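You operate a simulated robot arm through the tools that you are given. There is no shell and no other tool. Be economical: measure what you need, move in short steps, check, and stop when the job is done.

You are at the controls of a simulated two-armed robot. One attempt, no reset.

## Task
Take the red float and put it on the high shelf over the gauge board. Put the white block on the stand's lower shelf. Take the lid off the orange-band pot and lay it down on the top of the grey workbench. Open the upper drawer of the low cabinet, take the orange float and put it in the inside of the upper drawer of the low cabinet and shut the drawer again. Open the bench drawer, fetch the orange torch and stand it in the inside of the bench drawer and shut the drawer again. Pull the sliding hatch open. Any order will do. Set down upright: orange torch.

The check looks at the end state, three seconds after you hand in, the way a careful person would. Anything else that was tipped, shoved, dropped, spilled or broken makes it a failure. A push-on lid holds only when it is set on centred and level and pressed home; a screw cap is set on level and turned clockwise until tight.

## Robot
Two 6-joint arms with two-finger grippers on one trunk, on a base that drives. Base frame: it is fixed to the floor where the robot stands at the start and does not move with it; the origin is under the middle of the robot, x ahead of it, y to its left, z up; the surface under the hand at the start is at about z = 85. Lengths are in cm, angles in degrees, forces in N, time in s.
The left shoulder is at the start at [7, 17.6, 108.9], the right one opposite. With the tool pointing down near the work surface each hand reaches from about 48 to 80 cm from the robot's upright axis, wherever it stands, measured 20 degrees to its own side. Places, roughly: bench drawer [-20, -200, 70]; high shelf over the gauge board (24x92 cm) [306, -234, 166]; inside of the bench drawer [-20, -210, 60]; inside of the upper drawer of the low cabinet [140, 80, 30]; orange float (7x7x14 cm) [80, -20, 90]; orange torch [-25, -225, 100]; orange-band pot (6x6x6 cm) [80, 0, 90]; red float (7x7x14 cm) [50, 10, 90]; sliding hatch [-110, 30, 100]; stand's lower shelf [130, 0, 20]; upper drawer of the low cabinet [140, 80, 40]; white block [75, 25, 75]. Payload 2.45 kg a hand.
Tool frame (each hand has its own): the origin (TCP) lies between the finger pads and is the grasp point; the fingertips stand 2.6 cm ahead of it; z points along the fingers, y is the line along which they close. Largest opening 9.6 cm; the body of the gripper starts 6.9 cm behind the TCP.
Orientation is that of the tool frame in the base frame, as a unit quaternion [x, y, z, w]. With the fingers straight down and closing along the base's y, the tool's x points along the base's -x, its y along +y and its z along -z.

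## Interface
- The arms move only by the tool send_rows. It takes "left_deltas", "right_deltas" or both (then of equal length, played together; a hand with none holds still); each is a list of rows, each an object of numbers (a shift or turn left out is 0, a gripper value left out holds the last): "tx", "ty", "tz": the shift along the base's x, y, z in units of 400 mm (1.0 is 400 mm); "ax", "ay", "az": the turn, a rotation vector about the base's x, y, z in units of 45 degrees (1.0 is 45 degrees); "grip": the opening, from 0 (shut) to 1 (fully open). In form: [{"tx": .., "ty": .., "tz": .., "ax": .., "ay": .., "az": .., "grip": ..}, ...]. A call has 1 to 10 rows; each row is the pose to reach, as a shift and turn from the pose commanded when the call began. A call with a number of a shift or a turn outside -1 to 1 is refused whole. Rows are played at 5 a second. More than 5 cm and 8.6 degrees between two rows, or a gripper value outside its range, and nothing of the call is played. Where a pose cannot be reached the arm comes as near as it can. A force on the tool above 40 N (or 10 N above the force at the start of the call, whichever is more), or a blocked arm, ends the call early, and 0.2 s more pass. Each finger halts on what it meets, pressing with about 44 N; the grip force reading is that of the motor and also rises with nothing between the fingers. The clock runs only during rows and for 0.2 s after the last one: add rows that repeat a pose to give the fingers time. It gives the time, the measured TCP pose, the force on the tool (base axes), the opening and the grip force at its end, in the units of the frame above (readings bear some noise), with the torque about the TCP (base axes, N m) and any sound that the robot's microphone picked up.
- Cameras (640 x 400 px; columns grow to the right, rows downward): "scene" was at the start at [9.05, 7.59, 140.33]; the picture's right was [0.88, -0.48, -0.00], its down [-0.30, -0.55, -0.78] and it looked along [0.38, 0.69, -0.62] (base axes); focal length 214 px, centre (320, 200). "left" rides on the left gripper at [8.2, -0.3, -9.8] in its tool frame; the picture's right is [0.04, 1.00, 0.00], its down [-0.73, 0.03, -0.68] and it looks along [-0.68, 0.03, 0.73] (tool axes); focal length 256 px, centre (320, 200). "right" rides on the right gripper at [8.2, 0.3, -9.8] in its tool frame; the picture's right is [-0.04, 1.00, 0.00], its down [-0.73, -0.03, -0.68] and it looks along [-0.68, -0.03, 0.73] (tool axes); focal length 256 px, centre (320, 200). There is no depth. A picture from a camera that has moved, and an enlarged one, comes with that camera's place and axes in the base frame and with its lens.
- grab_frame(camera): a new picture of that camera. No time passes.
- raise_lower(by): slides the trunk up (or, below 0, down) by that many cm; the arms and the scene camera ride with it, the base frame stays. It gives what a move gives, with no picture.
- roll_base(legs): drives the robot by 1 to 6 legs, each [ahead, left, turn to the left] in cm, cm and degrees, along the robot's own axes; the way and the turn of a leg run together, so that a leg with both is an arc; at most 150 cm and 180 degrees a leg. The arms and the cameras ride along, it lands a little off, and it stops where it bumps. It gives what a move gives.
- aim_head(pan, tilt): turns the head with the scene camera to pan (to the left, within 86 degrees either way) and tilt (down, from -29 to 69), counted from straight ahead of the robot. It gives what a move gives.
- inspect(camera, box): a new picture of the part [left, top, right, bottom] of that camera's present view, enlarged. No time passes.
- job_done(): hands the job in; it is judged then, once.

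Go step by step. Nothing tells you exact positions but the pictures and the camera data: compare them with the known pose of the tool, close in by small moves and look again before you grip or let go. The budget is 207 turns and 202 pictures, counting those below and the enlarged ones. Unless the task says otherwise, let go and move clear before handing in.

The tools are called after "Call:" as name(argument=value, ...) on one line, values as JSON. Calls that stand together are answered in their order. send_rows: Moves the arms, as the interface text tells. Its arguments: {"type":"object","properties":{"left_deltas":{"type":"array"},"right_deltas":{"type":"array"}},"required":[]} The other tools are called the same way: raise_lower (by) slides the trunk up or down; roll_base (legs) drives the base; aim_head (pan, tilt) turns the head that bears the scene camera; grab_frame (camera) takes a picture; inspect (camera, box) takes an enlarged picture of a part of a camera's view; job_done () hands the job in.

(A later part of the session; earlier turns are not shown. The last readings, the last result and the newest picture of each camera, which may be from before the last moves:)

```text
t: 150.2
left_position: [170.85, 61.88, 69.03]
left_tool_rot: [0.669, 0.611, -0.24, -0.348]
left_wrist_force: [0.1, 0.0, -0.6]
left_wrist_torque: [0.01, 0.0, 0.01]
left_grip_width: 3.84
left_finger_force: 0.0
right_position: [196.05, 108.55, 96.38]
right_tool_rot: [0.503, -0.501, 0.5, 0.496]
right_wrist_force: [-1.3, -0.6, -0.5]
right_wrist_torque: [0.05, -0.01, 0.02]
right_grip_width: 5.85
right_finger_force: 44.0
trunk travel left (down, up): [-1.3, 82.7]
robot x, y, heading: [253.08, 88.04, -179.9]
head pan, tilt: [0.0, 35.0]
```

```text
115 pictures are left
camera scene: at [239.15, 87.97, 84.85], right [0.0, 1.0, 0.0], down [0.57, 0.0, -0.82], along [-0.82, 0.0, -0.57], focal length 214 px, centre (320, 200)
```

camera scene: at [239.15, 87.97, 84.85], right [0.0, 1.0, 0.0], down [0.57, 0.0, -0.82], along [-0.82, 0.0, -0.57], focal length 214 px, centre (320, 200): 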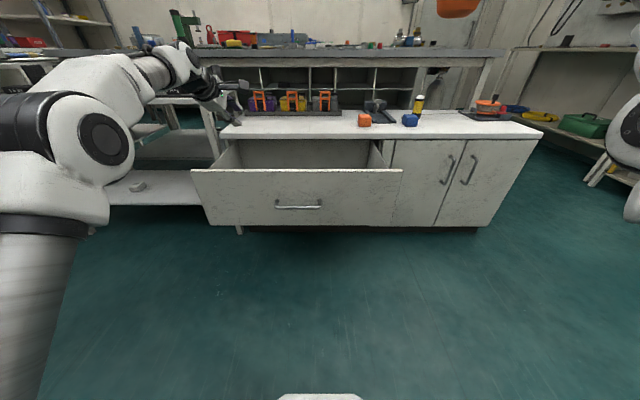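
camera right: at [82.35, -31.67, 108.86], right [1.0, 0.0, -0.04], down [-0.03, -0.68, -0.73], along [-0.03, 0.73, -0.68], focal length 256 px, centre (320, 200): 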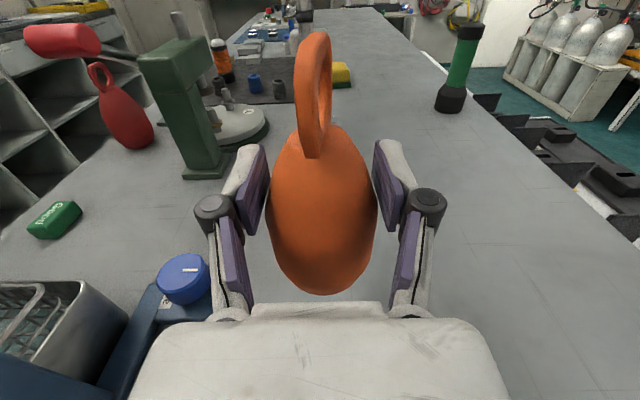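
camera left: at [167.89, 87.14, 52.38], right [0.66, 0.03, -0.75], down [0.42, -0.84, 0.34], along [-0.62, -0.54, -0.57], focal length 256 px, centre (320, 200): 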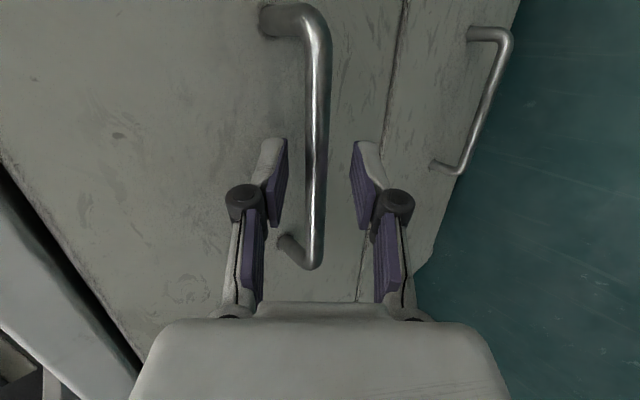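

Drawer is open. Now turn the right hand to point down (float lies level) and bring it over the drawer.

Call:
send_rows(right_deltas=[{"ax": 0.16, "tz": -0.05}, {"ax": 0.32, "tz": -0.1}, {"ax": 0.48, "tz": -0.15}, {"ax": 0.64, "tz": -0.2}, {"ax": 0.82, "tz": -0.25}, {"ax": 1.0, "tz": -0.3}, {"ax": 1.0, "tz": -0.35}])

Call:
send_rows(right_deltas=[{"ax": 0.16, "ty": -0.04}, {"ax": 0.32, "ty": -0.08}, {"ax": 0.48, "ty": -0.12}, {"ax": 0.64, "ty": -0.16}, {"ax": 0.82, "ty": -0.2}, {"ax": 1.0, "ty": -0.24}, {"ax": 1.0, "ty": -0.24}])

Call:
grab_frame(camera="right")

Call:
grab_frame(camera="scene")

```text
t: 151.8
left_position: [170.99, 61.74, 69.03]
left_tool_rot: [0.669, 0.612, -0.24, -0.348]
left_wrist_force: [-0.2, -0.4, -0.2]
left_wrist_torque: [0.01, -0.02, 0.03]
left_grip_width: 3.83
left_finger_force: 0.1
right_position: [196.06, 108.78, 82.35]
right_tool_rot: [0.655, -0.653, 0.27, 0.266]
right_wrist_force: [0.3, -0.6, -0.7]
right_wrist_torque: [-0.01, -0.01, 0.0]
right_grip_width: 5.84
right_finger_force: 43.8
right hand out of reach, approached as far as the arm can: row 3, 4, 5, 6
trunk travel left (down, up): [-1.3, 82.7]
robot x, y, heading: [253.05, 88.3, -180.0]
head pan, tilt: [0.0, 35.0]
```

```text
t: 153.3
left_position: [170.84, 61.86, 69.14]
left_tool_rot: [0.669, 0.612, -0.24, -0.347]
left_wrist_force: [0.2, 0.4, 0.1]
left_wrist_torque: [0.0, 0.03, 0.03]
left_grip_width: 3.85
left_finger_force: 0.1
right_position: [198.71, 99.87, 78.47]
right_tool_rot: [0.707, -0.707, -0.002, -0.003]
right_wrist_force: [0.0, -0.5, -0.8]
right_wrist_torque: [-0.02, 0.03, 0.0]
right_grip_width: 5.82
right_finger_force: 44.1
right hand out of reach, approached as far as the arm can: row 2, 3, 4, 5, 6, 7
trunk travel left (down, up): [-1.3, 82.7]
robot x, y, heading: [252.86, 88.09, -180.0]
head pan, tilt: [0.0, 35.0]
```

```text
114 pictures are left
camera right: at [198.24, 91.73, 88.34], right [-1.0, 0.04, 0.0], down [0.03, 0.73, 0.68], along [0.03, 0.68, -0.73], focal length 256 px, centre (320, 200)
```

right: 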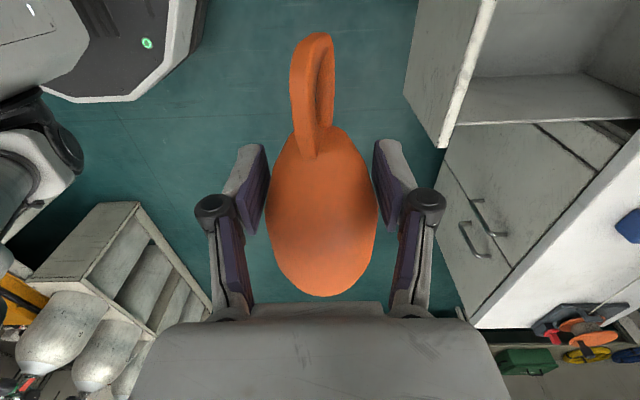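

```text
113 pictures are left
camera scene: at [239.16, 87.96, 84.85], right [0.0, 1.0, 0.0], down [0.57, 0.0, -0.82], along [-0.82, 0.0, -0.57], focal length 214 px, centre (320, 200)
```

scene: 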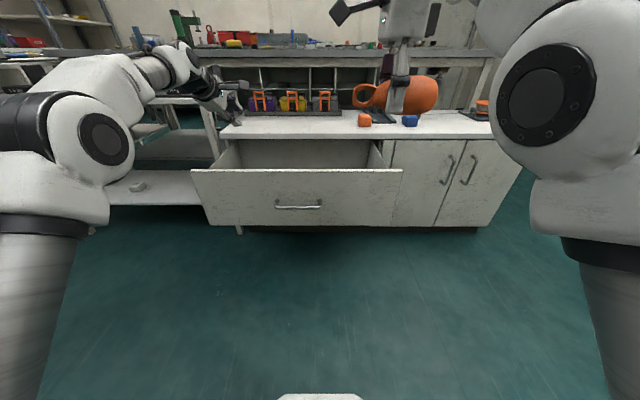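

Call:
roll_base(legs=[[14, 0, 0]])

Call:
send_rows(right_deltas=[{"tx": -0.08, "ty": -0.08}, {"tx": -0.16, "ty": -0.16}, {"tx": -0.24, "ty": -0.24}, {"tx": -0.34, "ty": -0.3}, {"tx": -0.36, "ty": -0.34}, {"tx": -0.36, "ty": -0.34}])

Call:
grab_frame(camera="right")

Call:
grab_frame(camera="scene")

```text
t: 154.7
left_position: [156.98, 62.04, 69.0]
left_tool_rot: [0.67, 0.611, -0.238, -0.347]
left_wrist_force: [0.6, -0.5, -0.2]
left_wrist_torque: [0.02, 0.03, 0.01]
left_grip_width: 3.84
left_finger_force: 0.0
right_position: [184.85, 99.84, 78.44]
right_tool_rot: [-0.706, 0.708, 0.001, 0.002]
right_wrist_force: [0.0, -0.5, -1.8]
right_wrist_torque: [-0.04, -0.01, 0.0]
right_grip_width: 5.82
right_finger_force: 43.9
trunk travel left (down, up): [-1.3, 82.7]
robot x, y, heading: [239.26, 87.58, 179.6]
head pan, tilt: [0.0, 35.0]
```

```text
t: 156.1
left_position: [157.06, 61.9, 69.0]
left_tool_rot: [0.67, 0.611, -0.24, -0.348]
left_wrist_force: [0.3, 0.1, -0.5]
left_wrist_torque: [-0.03, 0.0, -0.01]
left_grip_width: 3.84
left_finger_force: 0.1
right_position: [180.81, 91.46, 72.4]
right_tool_rot: [-0.707, 0.708, 0.002, 0.002]
right_wrist_force: [0.3, 0.2, -0.6]
right_wrist_torque: [-0.06, 0.03, 0.0]
right_grip_width: 5.82
right_finger_force: 44.4
right hand out of reach, approached as far as the arm can: row 1, 2, 3, 4, 5, 6
trunk travel left (down, up): [-1.3, 82.7]
robot x, y, heading: [239.29, 87.82, 179.8]
head pan, tilt: [0.0, 35.0]
```

```text
112 pictures are left
camera right: at [180.34, 83.45, 82.31], right [-1.0, 0.04, 0.0], down [0.03, 0.73, 0.68], along [0.03, 0.68, -0.73], focal length 256 px, centre (320, 200)
```

right: 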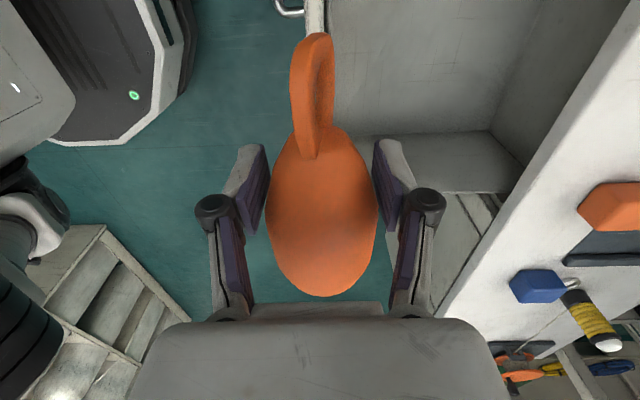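

```text
111 pictures are left
camera scene: at [225.35, 87.97, 84.87], right [0.0, 1.0, 0.0], down [0.57, 0.0, -0.82], along [-0.82, 0.0, -0.57], focal length 214 px, centre (320, 200)
```

scene: 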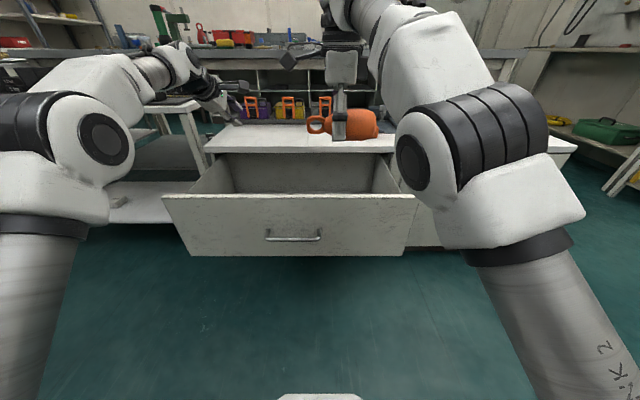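

Raise the trunk 15 cm so the downward arm reaches better, then move over the drawer interior.

Call:
raise_lower(by=15)

Call:
send_rows(right_deltas=[{"tx": -0.06, "ty": -0.06, "tz": -0.06}, {"tx": -0.12, "ty": -0.12, "tz": -0.12}, {"tx": -0.18, "ty": -0.15, "tz": -0.2}, {"tx": -0.24, "ty": -0.15, "tz": -0.28}, {"tx": -0.28, "ty": -0.15, "tz": -0.37}, {"tx": -0.28, "ty": -0.15, "tz": -0.42}])

Call:
grab_frame(camera="right")

Call:
grab_frame(camera="scene")

```text
t: 157.8
left_position: [156.94, 61.95, 84.09]
left_tool_rot: [0.67, 0.612, -0.239, -0.347]
left_wrist_force: [0.0, -0.2, -0.7]
left_wrist_torque: [0.03, -0.02, -0.02]
left_grip_width: 3.82
left_finger_force: 0.0
right_position: [180.76, 91.64, 87.37]
right_tool_rot: [-0.707, 0.708, 0.002, 0.002]
right_wrist_force: [-1.4, 0.2, -1.2]
right_wrist_torque: [-0.05, -0.05, -0.01]
right_grip_width: 5.84
right_finger_force: 44.2
trunk travel left (down, up): [-16.3, 67.7]
robot x, y, heading: [239.33, 87.89, 180.3]
head pan, tilt: [0.0, 35.0]
```

```text
t: 159.2
left_position: [157.02, 61.93, 84.14]
left_tool_rot: [0.669, 0.611, -0.239, -0.348]
left_wrist_force: [0.2, 0.4, 0.8]
left_wrist_torque: [0.03, -0.02, 0.0]
left_grip_width: 3.83
left_finger_force: 0.1
right_position: [172.45, 87.85, 70.68]
right_tool_rot: [-0.706, 0.708, 0.002, 0.001]
right_wrist_force: [0.0, -0.1, -0.6]
right_wrist_torque: [-0.03, 0.02, 0.01]
right_grip_width: 5.84
right_finger_force: 44.4
right hand out of reach, approached as far as the arm can: row 1, 2, 3, 4, 5, 6
trunk travel left (down, up): [-16.3, 67.7]
robot x, y, heading: [239.52, 87.66, 180.2]
head pan, tilt: [0.0, 35.0]
```

```text
110 pictures are left
camera right: at [171.98, 79.74, 80.53], right [-1.0, 0.04, 0.0], down [0.03, 0.73, 0.68], along [0.03, 0.68, -0.73], focal length 256 px, centre (320, 200)
```

right: 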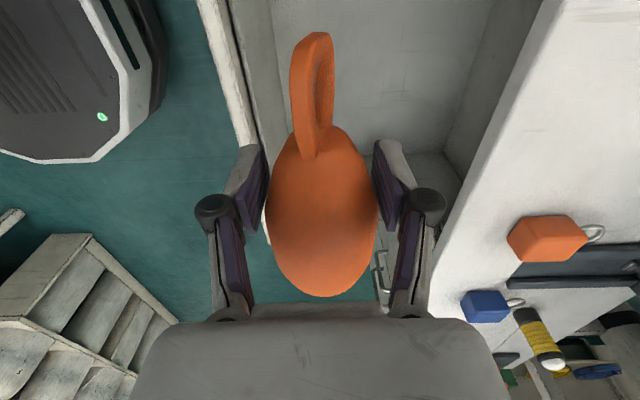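

```text
109 pictures are left
camera scene: at [225.41, 87.97, 99.88], right [0.0, 1.0, 0.0], down [0.57, 0.0, -0.82], along [-0.82, 0.0, -0.57], focal length 214 px, centre (320, 200)
```

scene: 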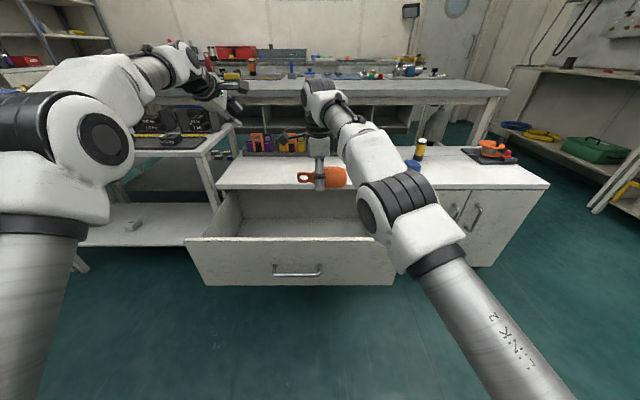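

Call:
send_rows(right_deltas=[{"tx": -0.02, "ty": -0.08, "tz": -0.06}, {"tx": -0.04, "ty": -0.15, "tz": -0.12}, {"tx": -0.06, "ty": -0.2, "tz": -0.2}, {"tx": -0.06, "ty": -0.2, "tz": -0.3}, {"tx": -0.06, "ty": -0.2, "tz": -0.4}, {"tx": -0.06, "ty": -0.2, "tz": -0.5}, {"tx": -0.06, "ty": -0.2, "tz": -0.55}, {"tx": -0.06, "ty": -0.2, "tz": -0.6}])

Call:
grab_frame(camera="right")

Call:
grab_frame(camera="scene")

```text
t: 161.0
left_position: [156.98, 61.89, 83.88]
left_tool_rot: [0.669, 0.612, -0.239, -0.347]
left_wrist_force: [-1.0, 0.1, -0.1]
left_wrist_torque: [0.04, -0.03, -0.03]
left_grip_width: 3.86
left_finger_force: 0.1
right_position: [169.13, 85.41, 46.04]
right_tool_rot: [-0.706, 0.708, 0.002, 0.003]
right_wrist_force: [-0.4, -0.7, -1.8]
right_wrist_torque: [-0.05, 0.0, -0.02]
right_grip_width: 5.82
right_finger_force: 43.7
right hand out of reach, approached as far as the arm can: row 1, 2, 3, 4, 5, 6, 7, 8
trunk travel left (down, up): [-16.3, 67.7]
robot x, y, heading: [238.85, 87.94, 180.1]
head pan, tilt: [0.0, 35.0]
```

```text
108 pictures are left
camera right: at [168.66, 77.34, 55.92], right [-1.0, 0.04, 0.0], down [0.03, 0.73, 0.68], along [0.03, 0.68, -0.73], focal length 256 px, centre (320, 200)
```

right: 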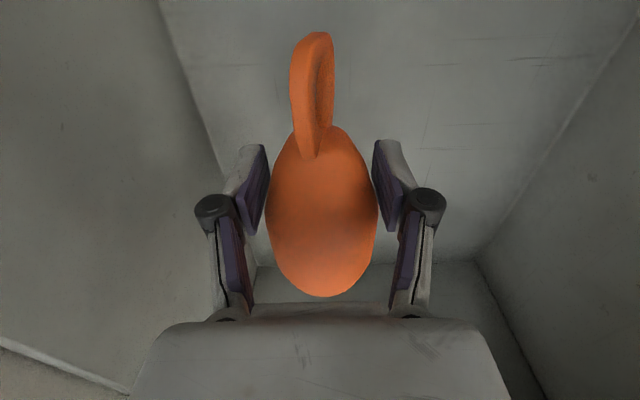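

```text
107 pictures are left
camera scene: at [225.23, 87.96, 99.84], right [0.0, 1.0, 0.0], down [0.57, 0.0, -0.82], along [-0.82, 0.0, -0.57], focal length 214 px, centre (320, 200)
```

scene: 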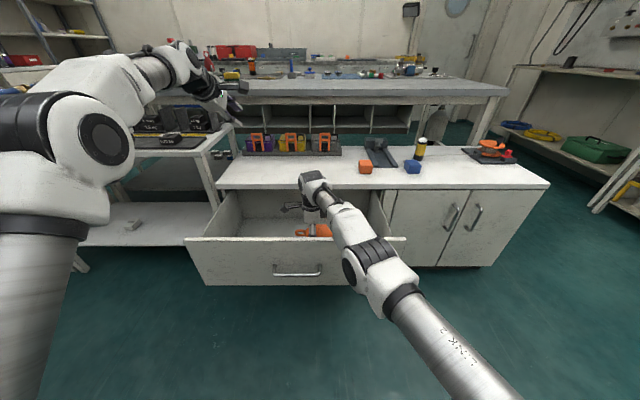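

Call:
send_rows(right_deltas=[{"tz": -0.05}, {"tz": -0.09}, {"tz": -0.12}, {"tz": -0.14}, {"tz": -0.16}, {"tz": -0.18}, {"tz": -0.2}, {"tz": -0.22}])

Call:
grab_frame(camera="right")

```text
t: 162.8
left_position: [157.34, 61.88, 84.4]
left_tool_rot: [0.669, 0.611, -0.242, -0.348]
left_wrist_force: [0.4, 0.1, 0.7]
left_wrist_torque: [0.01, 0.03, -0.01]
left_grip_width: 3.84
left_finger_force: 0.0
right_position: [169.48, 85.9, 37.86]
right_tool_rot: [-0.707, 0.708, 0.006, -0.002]
right_wrist_force: [-2.5, -1.8, 32.1]
right_wrist_torque: [0.53, -0.03, 0.05]
right_grip_width: 5.86
right_finger_force: 43.7
right hand out of reach, approached as far as the arm can: row 7, 8
trunk travel left (down, up): [-16.3, 67.7]
robot x, y, heading: [239.08, 88.21, 179.7]
head pan, tilt: [0.0, 35.0]
```

```text
106 pictures are left
camera right: at [169.16, 77.83, 47.8], right [-1.0, 0.04, 0.01], down [0.04, 0.73, 0.68], along [0.02, 0.68, -0.73], focal length 256 px, centre (320, 200)
```

right: 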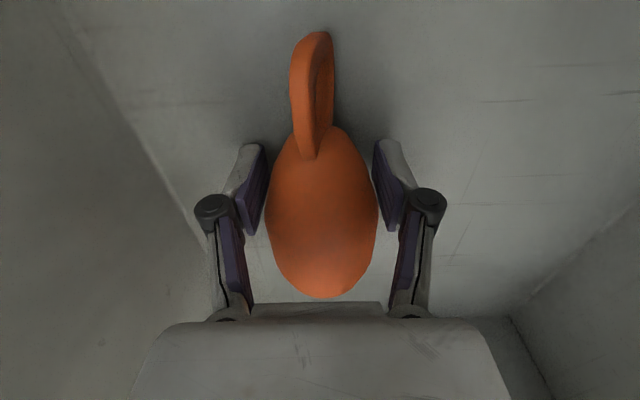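

Contact with the drawer floor. Ease up and let go.

Call:
send_rows(right_deltas=[{"tz": 0.012}, {"tz": 0.012, "grip": 0.75}, {"tz": 0.012, "grip": 0.95}, {"tz": 0.012, "grip": 0.95}, {"tz": 0.1}, {"tz": 0.2}, {"tz": 0.3}, {"tz": 0.42}, {"tz": 0.54}, {"tz": 0.66}])

Call:
grab_frame(camera="right")

```text
t: 165.0
left_position: [157.11, 61.88, 84.12]
left_tool_rot: [0.669, 0.612, -0.24, -0.348]
left_wrist_force: [0.0, 0.0, 0.7]
left_wrist_torque: [-0.01, 0.03, 0.0]
left_grip_width: 3.85
left_finger_force: 0.1
right_position: [170.61, 86.67, 63.39]
right_tool_rot: [0.707, -0.707, -0.002, -0.002]
right_wrist_force: [1.0, -0.1, 0.6]
right_wrist_torque: [0.02, 0.0, 0.0]
right_grip_width: 9.15
right_finger_force: 0.0
right hand out of reach, approached as far as the arm can: row 6, 7, 8, 10
trunk travel left (down, up): [-16.3, 67.7]
robot x, y, heading: [239.33, 87.85, 180.1]
head pan, tilt: [0.0, 35.0]
```

```text
105 pictures are left
camera right: at [170.15, 78.58, 73.31], right [-1.0, 0.04, 0.0], down [0.03, 0.73, 0.68], along [0.03, 0.68, -0.73], focal length 256 px, centre (320, 200)
```

right: 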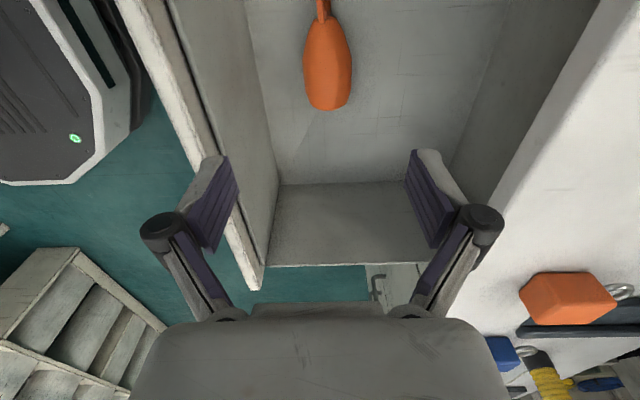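

The orange float lies in the drawer. Clear the right hand, back up, and prepare the left hand (closed) to push the drawer shut.

Call:
send_rows(right_deltas=[{"ty": 0.08, "tz": 0.08}, {"ty": 0.18, "tz": 0.14}, {"ty": 0.28, "tz": 0.18}, {"ty": 0.38, "tz": 0.22}, {"ty": 0.48, "tz": 0.26}, {"ty": 0.58, "tz": 0.3}, {"ty": 0.65, "tz": 0.34}])

Call:
roll_base(legs=[[-24, 0, 0]])

Call:
send_rows(left_deltas=[{"tx": 0.07, "ty": 0.07, "grip": 0.0}, {"tx": 0.14, "ty": 0.14}, {"tx": 0.21, "ty": 0.21}, {"tx": 0.26, "ty": 0.28}, {"tx": 0.3, "ty": 0.35, "tz": -0.06}, {"tx": 0.3, "ty": 0.42, "tz": -0.14}, {"tx": 0.3, "ty": 0.46, "tz": -0.24}, {"tx": 0.3, "ty": 0.46, "tz": -0.36}, {"tx": 0.3, "ty": 0.46, "tz": -0.48}, {"tx": 0.3, "ty": 0.46, "tz": -0.58}])

Call:
grab_frame(camera="scene")

Call:
grab_frame(camera="left")

```text
t: 166.6
left_position: [157.09, 61.95, 84.01]
left_tool_rot: [0.669, 0.611, -0.24, -0.348]
left_wrist_force: [0.2, 0.0, -1.0]
left_wrist_torque: [0.0, 0.04, 0.02]
left_grip_width: 3.84
left_finger_force: 0.1
right_position: [170.58, 112.94, 77.17]
right_tool_rot: [-0.706, 0.708, -0.002, 0.006]
right_wrist_force: [0.5, -0.3, -0.1]
right_wrist_torque: [-0.03, 0.02, 0.01]
right_grip_width: 9.12
right_finger_force: 0.2
right hand out of reach, approached as far as the arm can: row 2, 3, 4, 5, 6, 7
trunk travel left (down, up): [-16.3, 67.7]
robot x, y, heading: [239.39, 87.67, 179.9]
head pan, tilt: [0.0, 35.0]
```

```text
t: 168.4
left_position: [181.84, 61.93, 84.18]
left_tool_rot: [0.669, 0.612, -0.24, -0.348]
left_wrist_force: [0.2, -0.2, 0.7]
left_wrist_torque: [0.0, 0.01, -0.03]
left_grip_width: 3.84
left_finger_force: 0.1
right_position: [195.43, 113.05, 77.26]
right_tool_rot: [0.707, -0.707, 0.001, -0.006]
right_wrist_force: [0.1, -0.9, 0.4]
right_wrist_torque: [-0.02, -0.01, -0.02]
right_grip_width: 9.1
right_finger_force: 0.0
trunk travel left (down, up): [-16.3, 67.7]
robot x, y, heading: [264.16, 87.8, 180.0]
head pan, tilt: [0.0, 35.0]
```

```text
t: 170.6
left_position: [193.03, 78.41, 62.12]
left_tool_rot: [0.649, 0.627, -0.234, -0.361]
left_wrist_force: [-1.3, 0.7, 0.1]
left_wrist_torque: [0.0, 0.0, -0.01]
left_grip_width: 0.03
left_finger_force: 28.6
right_position: [195.35, 112.85, 77.13]
right_tool_rot: [-0.706, 0.708, -0.002, 0.006]
right_wrist_force: [-0.2, -0.4, 0.0]
right_wrist_torque: [-0.03, 0.02, -0.03]
right_grip_width: 9.14
right_finger_force: 0.0
trunk travel left (down, up): [-16.3, 67.7]
robot x, y, heading: [263.59, 88.23, 179.8]
head pan, tilt: [0.0, 35.0]
```

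```text
104 pictures are left
camera scene: at [250.1, 87.98, 99.86], right [0.0, 1.0, 0.0], down [0.57, 0.0, -0.82], along [-0.82, 0.0, -0.57], focal length 214 px, centre (320, 200)
```

scene: 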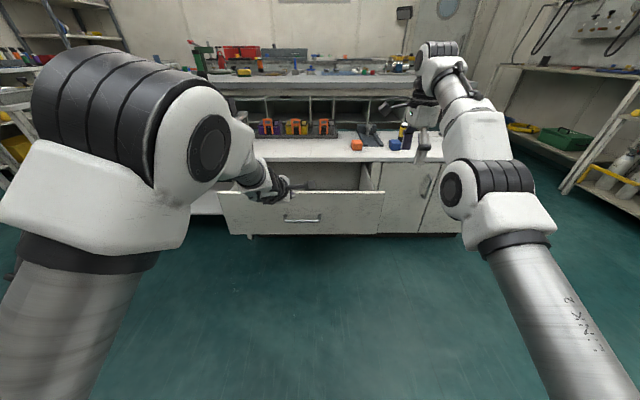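

```text
103 pictures are left
camera left: at [201.19, 84.46, 69.78], right [0.65, 0.09, -0.76], down [0.46, -0.84, 0.3], along [-0.61, -0.54, -0.58], focal length 256 px, centre (320, 200)
```

left: 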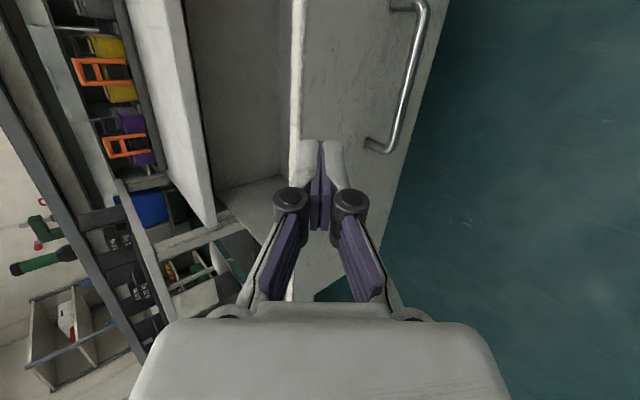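

Call:
send_rows(left_deltas=[{"tz": -0.1}, {"tz": -0.2}, {"tz": -0.3}, {"tz": -0.3}])

Call:
grab_frame(camera="left")

```text
t: 171.6
left_position: [193.95, 80.03, 48.86]
left_tool_rot: [0.668, 0.614, -0.234, -0.349]
left_wrist_force: [0.5, -0.1, -0.5]
left_wrist_torque: [-0.01, 0.0, 0.02]
left_grip_width: 0.0
left_finger_force: 28.5
right_position: [195.46, 113.02, 77.19]
right_tool_rot: [-0.706, 0.708, -0.002, 0.005]
right_wrist_force: [0.2, -0.2, -0.4]
right_wrist_torque: [-0.02, -0.02, -0.01]
right_grip_width: 9.13
right_finger_force: 0.1
trunk travel left (down, up): [-16.3, 67.7]
robot x, y, heading: [264.33, 87.96, 179.8]
head pan, tilt: [0.0, 35.0]
```

```text
102 pictures are left
camera left: at [202.1, 86.16, 56.46], right [0.66, 0.04, -0.75], down [0.42, -0.84, 0.33], along [-0.62, -0.54, -0.57], focal length 256 px, centre (320, 200)
```

left: 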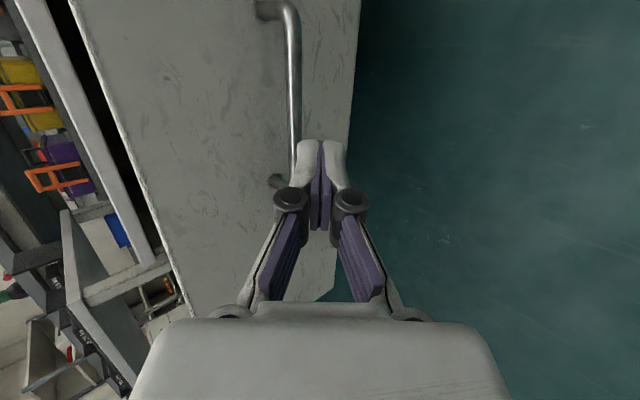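

Call:
send_rows(left_deltas=[{"tz": 0.02}, {"tz": 0.04}])

Call:
roll_base(legs=[[30, 0, 0]])

Call:
grab_frame(camera="scene")

```text
t: 172.2
left_position: [193.72, 79.58, 49.84]
left_tool_rot: [0.665, 0.62, -0.233, -0.345]
left_wrist_force: [0.2, -0.8, -0.4]
left_wrist_torque: [-0.01, -0.01, -0.01]
left_grip_width: 0.01
left_finger_force: 28.3
right_position: [195.41, 112.89, 77.21]
right_tool_rot: [-0.707, 0.708, -0.002, 0.006]
right_wrist_force: [0.9, 0.2, -0.5]
right_wrist_torque: [0.0, 0.02, 0.03]
right_grip_width: 9.1
right_finger_force: 0.0
trunk travel left (down, up): [-16.3, 67.7]
robot x, y, heading: [264.03, 88.14, 180.0]
head pan, tilt: [0.0, 35.0]
```

```text
t: 174.3
left_position: [163.38, 79.85, 50.42]
left_tool_rot: [0.663, 0.618, -0.237, -0.35]
left_wrist_force: [-0.1, -0.7, -0.7]
left_wrist_torque: [-0.03, 0.01, 0.01]
left_grip_width: 0.01
left_finger_force: 29.2
right_position: [165.17, 113.1, 77.17]
right_tool_rot: [-0.705, 0.709, -0.002, 0.005]
right_wrist_force: [-0.4, 0.1, -0.6]
right_wrist_torque: [-0.02, 0.01, 0.02]
right_grip_width: 9.13
right_finger_force: 0.1
trunk travel left (down, up): [-16.3, 67.7]
robot x, y, heading: [233.83, 88.01, 179.9]
head pan, tilt: [0.0, 35.0]
```

```text
101 pictures are left
camera scene: at [219.8, 88.08, 99.85], right [0.0, 1.0, 0.0], down [0.57, 0.0, -0.82], along [-0.82, 0.0, -0.57], focal length 214 px, centre (320, 200)
```

scene: 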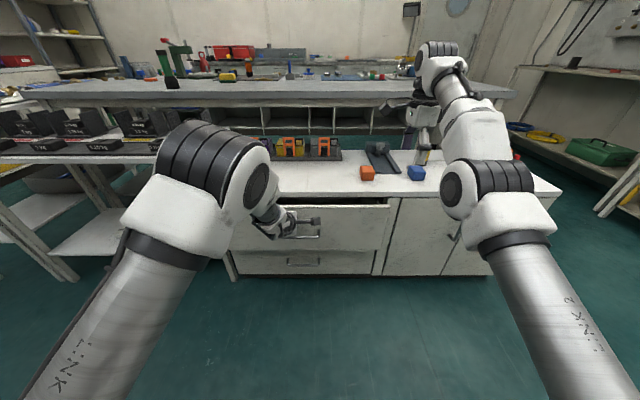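

Nearly shut; push the rest with the left arm itself.

Call:
send_rows(left_deltas=[{"tx": -0.05}, {"tx": -0.1}, {"tx": -0.13}, {"tx": -0.15}, {"tx": -0.17}, {"tx": -0.19}, {"tx": -0.2}])

Call:
grab_frame(camera="scene")

```text
t: 175.4
left_position: [157.65, 79.83, 50.48]
left_tool_rot: [0.665, 0.617, -0.236, -0.347]
left_wrist_force: [24.0, 0.7, 14.6]
left_wrist_torque: [-0.15, 0.15, 0.13]
left_grip_width: 0.0
left_finger_force: 28.5
right_position: [165.45, 113.2, 77.4]
right_tool_rot: [-0.705, 0.709, -0.001, 0.005]
right_wrist_force: [0.5, -0.6, -0.6]
right_wrist_torque: [0.01, -0.01, -0.02]
right_grip_width: 9.12
right_finger_force: 0.0
trunk travel left (down, up): [-16.3, 67.7]
robot x, y, heading: [234.15, 88.22, 180.1]
head pan, tilt: [0.0, 35.0]
stopped in row 5 (left hand): the force on the tool passed its limit at 53 N (the readings are from after the stop); the commanded pose is now the measured one
```

```text
100 pictures are left
camera scene: at [220.25, 88.1, 99.95], right [0.0, 1.0, 0.0], down [0.57, 0.0, -0.82], along [-0.82, 0.0, -0.57], focal length 214 px, centre (320, 200)
```

scene: 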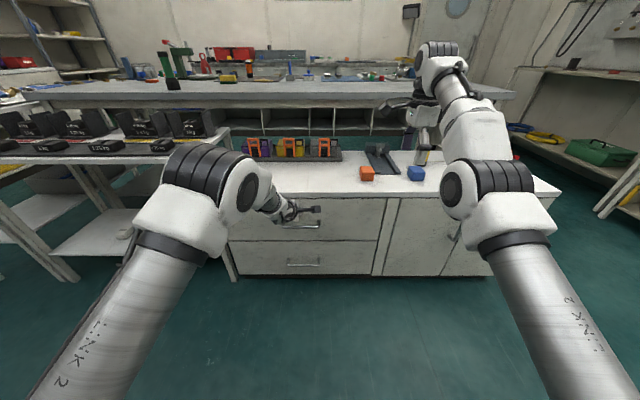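

Drawer shut. Withdraw the left hand, resetting both hands to the plain "pointing down" pose on the way.

Call:
roll_base(legs=[[-25, 0, 0]])

Call:
send_rows(left_deltas=[{"tz": 0.06, "ax": -0.083, "ay": -0.0565, "az": -0.148}, {"tz": 0.12, "ax": -0.166, "ay": -0.113, "az": -0.296}, {"tz": 0.18, "ax": -0.25, "ay": -0.17, "az": -0.443}, {"tz": 0.24, "ax": -0.333, "ay": -0.226, "az": -0.591}, {"tz": 0.3, "ax": -0.416, "ay": -0.283, "az": -0.739}, {"tz": 0.36, "ax": -0.499, "ay": -0.339, "az": -0.887}], right_deltas=[{"az": 0.166}, {"az": 0.333}, {"az": 0.5}, {"az": 0.666}, {"az": 0.833}, {"az": 1.0}])

Call:
send_rows(left_deltas=[{"ax": -0.083, "ay": -0.0565, "az": -0.148}, {"ax": -0.166, "ay": -0.113, "az": -0.296}, {"ax": -0.25, "ay": -0.17, "az": -0.443}, {"ax": -0.333, "ay": -0.226, "az": -0.591}, {"ax": -0.416, "ay": -0.283, "az": -0.739}, {"ax": -0.499, "ay": -0.339, "az": -0.887}], right_deltas=[{"az": 0.166}, {"az": 0.333}, {"az": 0.5}, {"az": 0.666}, {"az": 0.833}, {"az": 1.0}])

Call:
raise_lower(by=40)

Call:
aim_head(pan=-60, tilt=35)

Call:
grab_frame(camera="scene")

```text
t: 177.2
left_position: [182.32, 79.73, 50.02]
left_tool_rot: [0.665, 0.618, -0.236, -0.346]
left_wrist_force: [0.3, 0.3, 0.7]
left_wrist_torque: [-0.03, 0.0, -0.03]
left_grip_width: 0.0
left_finger_force: 28.7
right_position: [190.19, 113.05, 77.24]
right_tool_rot: [-0.705, 0.709, -0.001, 0.005]
right_wrist_force: [0.6, 0.3, -0.2]
right_wrist_torque: [0.01, 0.02, -0.01]
right_grip_width: 9.13
right_finger_force: 0.0
trunk travel left (down, up): [-16.3, 67.7]
robot x, y, heading: [258.89, 87.98, 180.0]
head pan, tilt: [0.0, 35.0]
```

```text
t: 178.6
left_position: [182.19, 79.74, 64.43]
left_tool_rot: [0.913, 0.339, -0.129, -0.187]
left_wrist_force: [1.3, 0.6, 0.5]
left_wrist_torque: [-0.01, -0.06, 0.01]
left_grip_width: 0.01
left_finger_force: 27.7
right_position: [190.05, 113.13, 77.19]
right_tool_rot: [0.923, -0.384, 0.003, -0.007]
right_wrist_force: [0.5, 0.2, -0.6]
right_wrist_torque: [-0.01, 0.03, 0.04]
right_grip_width: 9.11
right_finger_force: 0.1
trunk travel left (down, up): [-16.3, 67.7]
robot x, y, heading: [258.67, 88.11, 179.8]
head pan, tilt: [0.0, 35.0]
```

```text
t: 180.0
left_position: [186.39, 77.87, 63.79]
left_tool_rot: [1.0, 0.0, 0.0, 0.003]
left_wrist_force: [0.6, 0.3, -0.6]
left_wrist_torque: [0.01, -0.03, -0.01]
left_grip_width: 0.0
left_finger_force: 29.0
left hand out of reach, approached as far as the arm can: row 3, 4, 5, 6
right_position: [190.24, 113.11, 77.64]
right_tool_rot: [1.0, -0.001, 0.001, -0.004]
right_wrist_force: [-0.6, 0.3, -0.2]
right_wrist_torque: [-0.01, -0.01, 0.0]
right_grip_width: 9.13
right_finger_force: 0.1
right hand out of reach, approached as far as the arm can: row 6
trunk travel left (down, up): [-16.3, 67.7]
robot x, y, heading: [258.28, 87.66, 179.8]
head pan, tilt: [0.0, 35.0]
```

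```text
t: 183.9
left_position: [186.33, 77.94, 103.8]
left_tool_rot: [1.0, 0.001, 0.0, 0.002]
left_wrist_force: [0.7, -0.7, 0.6]
left_wrist_torque: [0.02, -0.02, 0.02]
left_grip_width: 0.0
left_finger_force: 28.3
right_position: [190.13, 113.03, 117.47]
right_tool_rot: [1.0, -0.002, 0.003, -0.004]
right_wrist_force: [0.1, 1.0, 0.8]
right_wrist_torque: [-0.02, 0.0, -0.03]
right_grip_width: 9.1
right_finger_force: 0.0
trunk travel left (down, up): [-56.3, 27.7]
robot x, y, heading: [257.97, 87.89, 179.8]
head pan, tilt: [0.0, 35.0]
```

```text
t: 185.2
left_position: [186.27, 77.93, 103.85]
left_tool_rot: [1.0, 0.001, 0.0, 0.001]
left_wrist_force: [-0.6, -0.3, 0.3]
left_wrist_torque: [0.0, -0.01, 0.0]
left_grip_width: 0.0
left_finger_force: 28.3
right_position: [190.12, 113.03, 117.44]
right_tool_rot: [1.0, -0.003, 0.002, -0.005]
right_wrist_force: [0.3, -1.3, 0.0]
right_wrist_torque: [-0.02, -0.05, 0.01]
right_grip_width: 9.11
right_finger_force: 0.1
trunk travel left (down, up): [-56.3, 27.7]
robot x, y, heading: [258.58, 87.69, 180.1]
head pan, tilt: [-60.0, 35.0]
```

```text
99 pictures are left
camera scene: at [249.21, 95.6, 139.86], right [0.87, 0.5, 0.0], down [0.29, -0.5, -0.82], along [-0.41, 0.71, -0.57], focal length 214 px, centre (320, 200)
```

scene: 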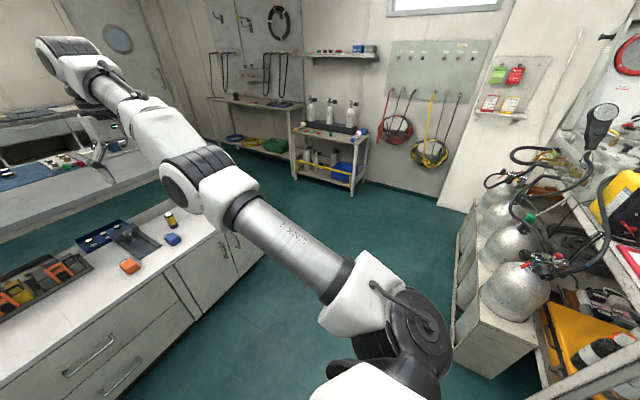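

The left route around the bench end looks open and also leads to the hatch, so I take it.

Call:
roll_base(legs=[[35, -80, 0], [0, -67, 0], [150, 0, 0], [40, 0, 0]])

Call:
aim_head(pan=20, tilt=25)

Call:
grab_frame(camera="scene")

```text
t: 202.5
left_position: [-41.84, 223.28, 103.87]
left_tool_rot: [1.0, 0.009, 0.0, 0.001]
left_wrist_force: [0.2, 0.2, 0.0]
left_wrist_torque: [-0.03, -0.02, -0.02]
left_grip_width: 0.0
left_finger_force: 28.6
right_position: [-38.73, 258.65, 117.53]
right_tool_rot: [1.0, 0.006, 0.001, -0.004]
right_wrist_force: [-1.1, 0.0, -0.4]
right_wrist_torque: [0.05, 0.0, 0.02]
right_grip_width: 9.12
right_finger_force: 0.1
trunk travel left (down, up): [-56.3, 27.7]
robot x, y, heading: [29.77, 234.6, -179.1]
head pan, tilt: [-60.0, 35.0]
```

```text
t: 204.0
left_position: [-41.91, 223.46, 103.78]
left_tool_rot: [1.0, 0.009, 0.0, 0.001]
left_wrist_force: [0.0, -0.5, 0.2]
left_wrist_torque: [-0.02, 0.04, 0.0]
left_grip_width: 0.02
left_finger_force: 28.5
right_position: [-38.63, 258.64, 117.49]
right_tool_rot: [1.0, 0.006, 0.002, -0.004]
right_wrist_force: [0.4, 0.3, 0.0]
right_wrist_torque: [0.01, 0.01, 0.03]
right_grip_width: 9.14
right_finger_force: 0.1
trunk travel left (down, up): [-56.3, 27.7]
robot x, y, heading: [30.55, 234.27, -179.3]
head pan, tilt: [20.0, 25.0]
```

```text
98 pictures are left
camera scene: at [16.52, 231.22, 141.44], right [-0.35, 0.94, 0.0], down [0.4, 0.15, -0.91], along [-0.85, -0.32, -0.42], focal length 214 px, centre (320, 200)
```

scene: 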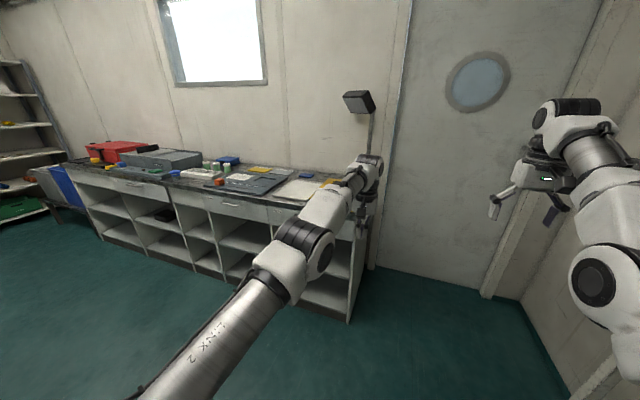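

The counter on the left carries a grey box that seems to be the hatch (~(-105,45)). Raise the trunk and drive to face it.

Call:
raise_lower(by=22)

Call:
roll_base(legs=[[50, 0, -0.8], [0, 150, 0], [0, 35, 0]])

Call:
aim_head(pan=0, tilt=38)

Call:
grab_frame(camera="scene")

```text
t: 206.3
left_position: [-41.94, 223.38, 125.93]
left_tool_rot: [1.0, 0.009, 0.0, 0.002]
left_wrist_force: [-0.6, -0.1, 0.2]
left_wrist_torque: [0.0, -0.04, -0.04]
left_grip_width: 0.0
left_finger_force: 28.1
right_position: [-38.67, 258.57, 139.55]
right_tool_rot: [1.0, 0.005, 0.003, -0.005]
right_wrist_force: [0.1, -0.2, 0.8]
right_wrist_torque: [0.01, -0.02, -0.03]
right_grip_width: 9.11
right_finger_force: 0.0
trunk travel left (down, up): [-78.3, 5.7]
robot x, y, heading: [30.6, 234.43, -179.4]
head pan, tilt: [20.0, 25.0]
```

```text
t: 218.2
left_position: [-96.62, 41.69, 125.79]
left_tool_rot: [1.0, -0.012, -0.002, 0.002]
left_wrist_force: [0.1, 0.5, 0.2]
left_wrist_torque: [-0.01, 0.03, 0.03]
left_grip_width: 0.0
left_finger_force: 28.7
right_position: [-91.86, 76.78, 139.47]
right_tool_rot: [1.0, -0.015, 0.003, -0.004]
right_wrist_force: [-0.1, 0.7, 0.5]
right_wrist_torque: [-0.03, 0.0, 0.03]
right_grip_width: 9.13
right_finger_force: 0.1
trunk travel left (down, up): [-78.3, 5.7]
robot x, y, heading: [-24.13, 49.42, 178.5]
head pan, tilt: [20.0, 25.0]
```

```text
t: 219.0
left_position: [-96.55, 41.4, 125.89]
left_tool_rot: [1.0, -0.011, -0.001, 0.002]
left_wrist_force: [1.3, 0.1, 0.8]
left_wrist_torque: [0.02, 0.0, -0.05]
left_grip_width: 0.0
left_finger_force: 29.2
right_position: [-91.89, 76.47, 139.61]
right_tool_rot: [1.0, -0.015, 0.002, -0.005]
right_wrist_force: [-0.5, 0.1, 1.0]
right_wrist_torque: [0.02, -0.04, -0.01]
right_grip_width: 9.12
right_finger_force: 0.0
trunk travel left (down, up): [-78.3, 5.7]
robot x, y, heading: [-24.02, 49.69, 178.7]
head pan, tilt: [0.0, 38.0]
```

```text
97 pictures are left
camera scene: at [-37.72, 49.98, 161.41], right [0.03, 1.0, 0.0], down [0.62, -0.02, -0.79], along [-0.79, 0.02, -0.62], focal length 214 px, centre (320, 200)
```

scene: 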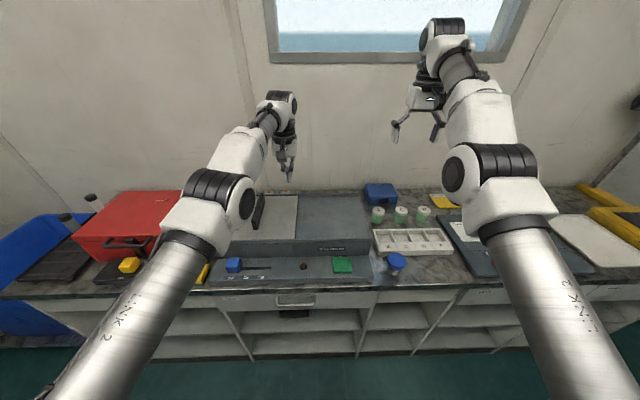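

Call:
inspect(camera="scene", box=[190, 170, 410, 300])

Call:
grab_frame(camera="left")

```text
2.91 times, centred on (300, 235) of scene
camera zoom: at [-37.72, 49.98, 161.41], right [0.03, 1.0, 0.0], down [0.62, -0.02, -0.79], along [-0.79, 0.02, -0.62], focal length 624 px, centre (378, 98)
```

zoom: 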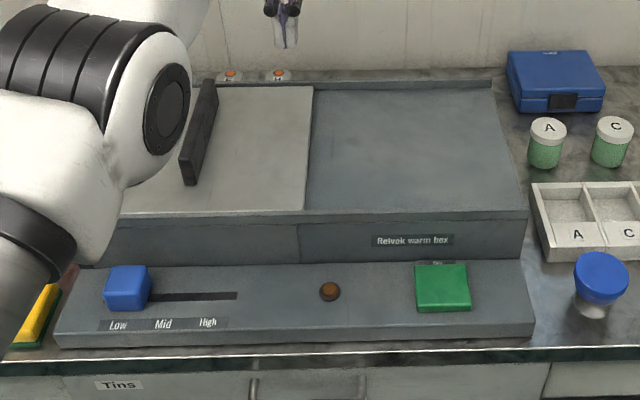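

```text
95 pictures are left
camera left: at [-88.29, 41.42, 135.71], right [0.02, -1.0, 0.0], down [-0.73, -0.01, 0.68], along [-0.68, -0.01, -0.73], focal length 256 px, centre (320, 200)
```

left: 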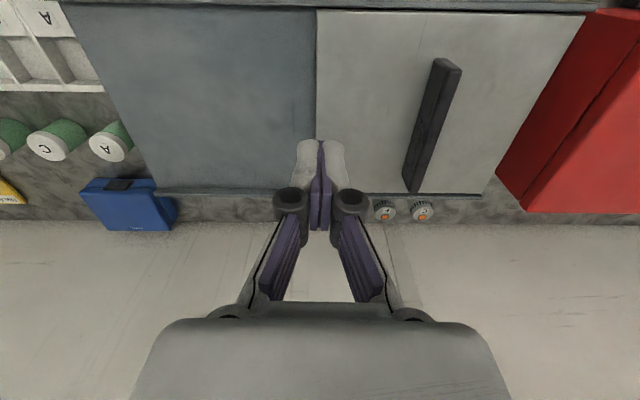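

The hatch is the light sliding panel on the "Relvok warm box"; its black grip bar runs along x at y≈27, z 101–105.5. It should slide toward +y over the grey half. Drive in 12 cm and place the left hand over the bar.

Call:
roll_base(legs=[[12, 0, 1.3]])

Call:
send_rows(left_deltas=[{"tx": 0.03, "ty": -0.09, "grip": 0.5}, {"tx": 0.06, "ty": -0.18}, {"tx": 0.1, "ty": -0.27, "tz": -0.06}, {"tx": 0.12, "ty": -0.35, "tz": -0.16}, {"tx": 0.12, "ty": -0.35, "tz": -0.26}, {"tx": 0.12, "ty": -0.35, "tz": -0.26}])

Call:
grab_frame(camera="left")

```text
t: 220.2
left_position: [-107.99, 40.15, 125.89]
left_tool_rot: [1.0, 0.0, -0.001, 0.002]
left_wrist_force: [0.1, -0.1, -0.4]
left_wrist_torque: [-0.01, 0.03, -0.02]
left_grip_width: 0.02
left_finger_force: 29.0
right_position: [-104.21, 75.41, 139.7]
right_tool_rot: [1.0, -0.004, 0.001, -0.005]
right_wrist_force: [1.2, -0.3, 0.3]
right_wrist_torque: [0.01, 0.01, 0.01]
right_grip_width: 9.14
right_finger_force: 0.0
trunk travel left (down, up): [-78.3, 5.7]
robot x, y, heading: [-35.81, 50.12, 180.0]
head pan, tilt: [0.0, 38.0]
```

```text
refused: row 4 steps farther than a row can; nothing moved
```

```text
94 pictures are left
camera left: at [-99.84, 40.37, 135.84], right [0.04, -1.0, 0.0], down [-0.73, -0.03, 0.68], along [-0.68, -0.03, -0.73], focal length 256 px, centre (320, 200)
```

left: 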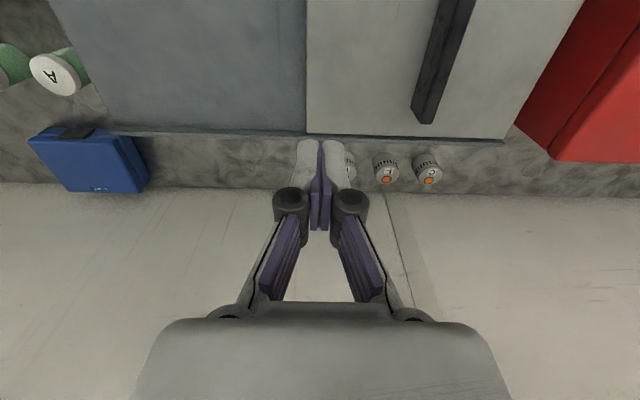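

Call:
send_rows(left_deltas=[{"tx": 0.03, "ty": -0.09, "grip": 0.5}, {"tx": 0.06, "ty": -0.18}, {"tx": 0.09, "ty": -0.25, "tz": -0.06}, {"tx": 0.11, "ty": -0.3, "tz": -0.14}, {"tx": 0.11, "ty": -0.33, "tz": -0.24}, {"tx": 0.11, "ty": -0.33, "tz": -0.3}, {"tx": 0.11, "ty": -0.33, "tz": -0.3}])

Call:
grab_frame(camera="left")

```text
t: 221.8
left_position: [-110.19, 32.1, 122.63]
left_tool_rot: [1.0, 0.0, 0.0, 0.002]
left_wrist_force: [0.2, -0.6, -0.9]
left_wrist_torque: [0.01, 0.01, 0.0]
left_grip_width: 4.81
left_finger_force: 0.1
left hand out of reach, approached as far as the arm can: row 1, 2, 3, 4, 5, 6, 7
right_position: [-104.39, 75.44, 139.49]
right_tool_rot: [1.0, -0.005, 0.002, -0.004]
right_wrist_force: [0.1, 0.2, -0.3]
right_wrist_torque: [0.01, -0.02, 0.01]
right_grip_width: 9.12
right_finger_force: 0.0
trunk travel left (down, up): [-78.3, 5.7]
robot x, y, heading: [-36.03, 50.15, 179.5]
head pan, tilt: [0.0, 38.0]
```

```text
93 pictures are left
camera left: at [-101.93, 32.4, 132.48], right [0.04, -1.0, 0.0], down [-0.73, -0.03, 0.68], along [-0.68, -0.03, -0.73], focal length 256 px, centre (320, 200)
```

left: 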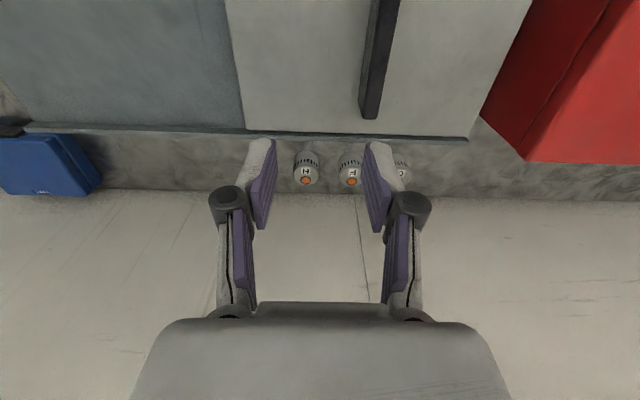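

Call:
send_rows(left_deltas=[{"tx": 0.05, "ty": -0.04, "tz": -0.06}, {"tx": 0.1, "ty": -0.09, "tz": -0.13}, {"tx": 0.155, "ty": -0.13, "tz": -0.2}, {"tx": 0.155, "ty": -0.13, "tz": -0.265}, {"tx": 0.155, "ty": -0.13, "tz": -0.265}])

Call:
grab_frame(camera="left")

```text
t: 223.0
left_position: [-110.99, 28.99, 118.95]
left_tool_rot: [1.0, -0.001, 0.0, 0.002]
left_wrist_force: [-0.3, 0.5, 0.4]
left_wrist_torque: [-0.01, 0.02, 0.05]
left_grip_width: 4.8
left_finger_force: 0.1
left hand out of reach, approached as far as the arm can: row 1, 2, 3, 4, 5
right_position: [-104.27, 75.36, 139.52]
right_tool_rot: [1.0, -0.005, 0.002, -0.004]
right_wrist_force: [0.3, -1.0, 0.6]
right_wrist_torque: [0.0, -0.02, 0.03]
right_grip_width: 9.12
right_finger_force: 0.1
trunk travel left (down, up): [-78.3, 5.7]
robot x, y, heading: [-36.04, 49.95, 179.5]
head pan, tilt: [0.0, 38.0]
```

```text
92 pictures are left
camera left: at [-102.82, 29.33, 128.79], right [0.04, -1.0, 0.0], down [-0.73, -0.03, 0.68], along [-0.68, -0.03, -0.73], focal length 256 px, centre (320, 200)
```

left: 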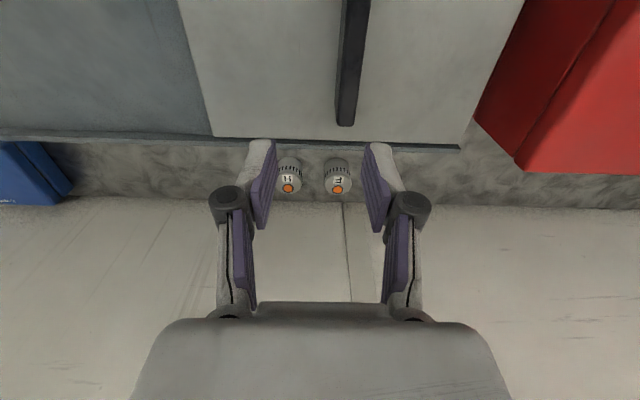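

Call:
send_rows(left_deltas=[{"tx": 0.05}, {"tx": 0.1}, {"tx": 0.15}, {"tx": 0.2}, {"tx": 0.2}])

```text
t: 224.2
left_position: [-110.99, 29.18, 119.2]
left_tool_rot: [1.0, 0.0, 0.0, 0.002]
left_wrist_force: [-0.3, 0.3, 0.0]
left_wrist_torque: [-0.01, -0.01, -0.01]
left_grip_width: 4.81
left_finger_force: 0.1
left hand out of reach, approached as far as the arm can: row 1, 2, 3, 4, 5
right_position: [-104.39, 75.26, 139.66]
right_tool_rot: [1.0, -0.005, 0.002, -0.005]
right_wrist_force: [0.1, 0.0, 0.3]
right_wrist_torque: [0.01, -0.01, 0.0]
right_grip_width: 9.17
right_finger_force: 0.0
trunk travel left (down, up): [-78.3, 5.7]
robot x, y, heading: [-36.37, 49.5, 179.9]
head pan, tilt: [0.0, 38.0]
```

Call:
grab_frame(camera="scene")

```text
91 pictures are left
camera scene: at [-49.65, 50.0, 161.41], right [0.01, 1.0, 0.0], down [0.62, 0.0, -0.79], along [-0.79, 0.01, -0.62], focal length 214 px, centre (320, 200)
```

scene: 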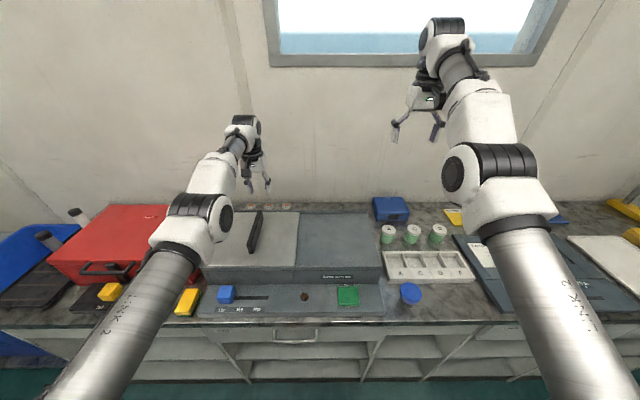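

Call:
send_rows(left_deltas=[{"tx": 0.1}, {"tx": 0.2}, {"tx": 0.3}, {"tx": 0.4}, {"tx": 0.5}])

```text
t: 225.4
left_position: [-111.1, 29.26, 119.12]
left_tool_rot: [1.0, -0.001, 0.0, 0.002]
left_wrist_force: [0.4, 0.2, -1.0]
left_wrist_torque: [-0.01, 0.01, 0.02]
left_grip_width: 4.83
left_finger_force: 0.0
left hand out of reach, approached as far as the arm can: row 1, 2, 3, 4, 5
right_position: [-104.43, 75.44, 139.45]
right_tool_rot: [1.0, -0.005, 0.001, -0.004]
right_wrist_force: [0.1, 0.4, -0.3]
right_wrist_torque: [0.02, -0.01, 0.03]
right_grip_width: 9.1
right_finger_force: 0.0
trunk travel left (down, up): [-78.3, 5.7]
robot x, y, heading: [-35.73, 49.69, 179.5]
head pan, tilt: [0.0, 38.0]
```

Call:
send_rows(left_deltas=[{"tz": 0.05, "ay": 0.1}, {"tz": 0.1, "ay": 0.2}, {"tz": 0.1, "ay": 0.35}, {"tz": 0.1, "ay": 0.5}])

```text
t: 226.4
left_position: [-117.71, 29.61, 126.93]
left_tool_rot: [0.981, 0.0, -0.195, 0.002]
left_wrist_force: [0.6, -0.1, -0.8]
left_wrist_torque: [-0.01, -0.01, 0.0]
left_grip_width: 4.8
left_finger_force: 0.2
left hand out of reach, approached as far as the arm can: row 1, 2, 3, 4
right_position: [-104.35, 75.37, 139.54]
right_tool_rot: [1.0, -0.004, 0.002, -0.004]
right_wrist_force: [-0.2, 0.0, 0.1]
right_wrist_torque: [-0.03, -0.03, 0.01]
right_grip_width: 9.13
right_finger_force: 0.1
trunk travel left (down, up): [-78.3, 5.7]
robot x, y, heading: [-35.73, 49.56, 179.2]
head pan, tilt: [0.0, 38.0]
```

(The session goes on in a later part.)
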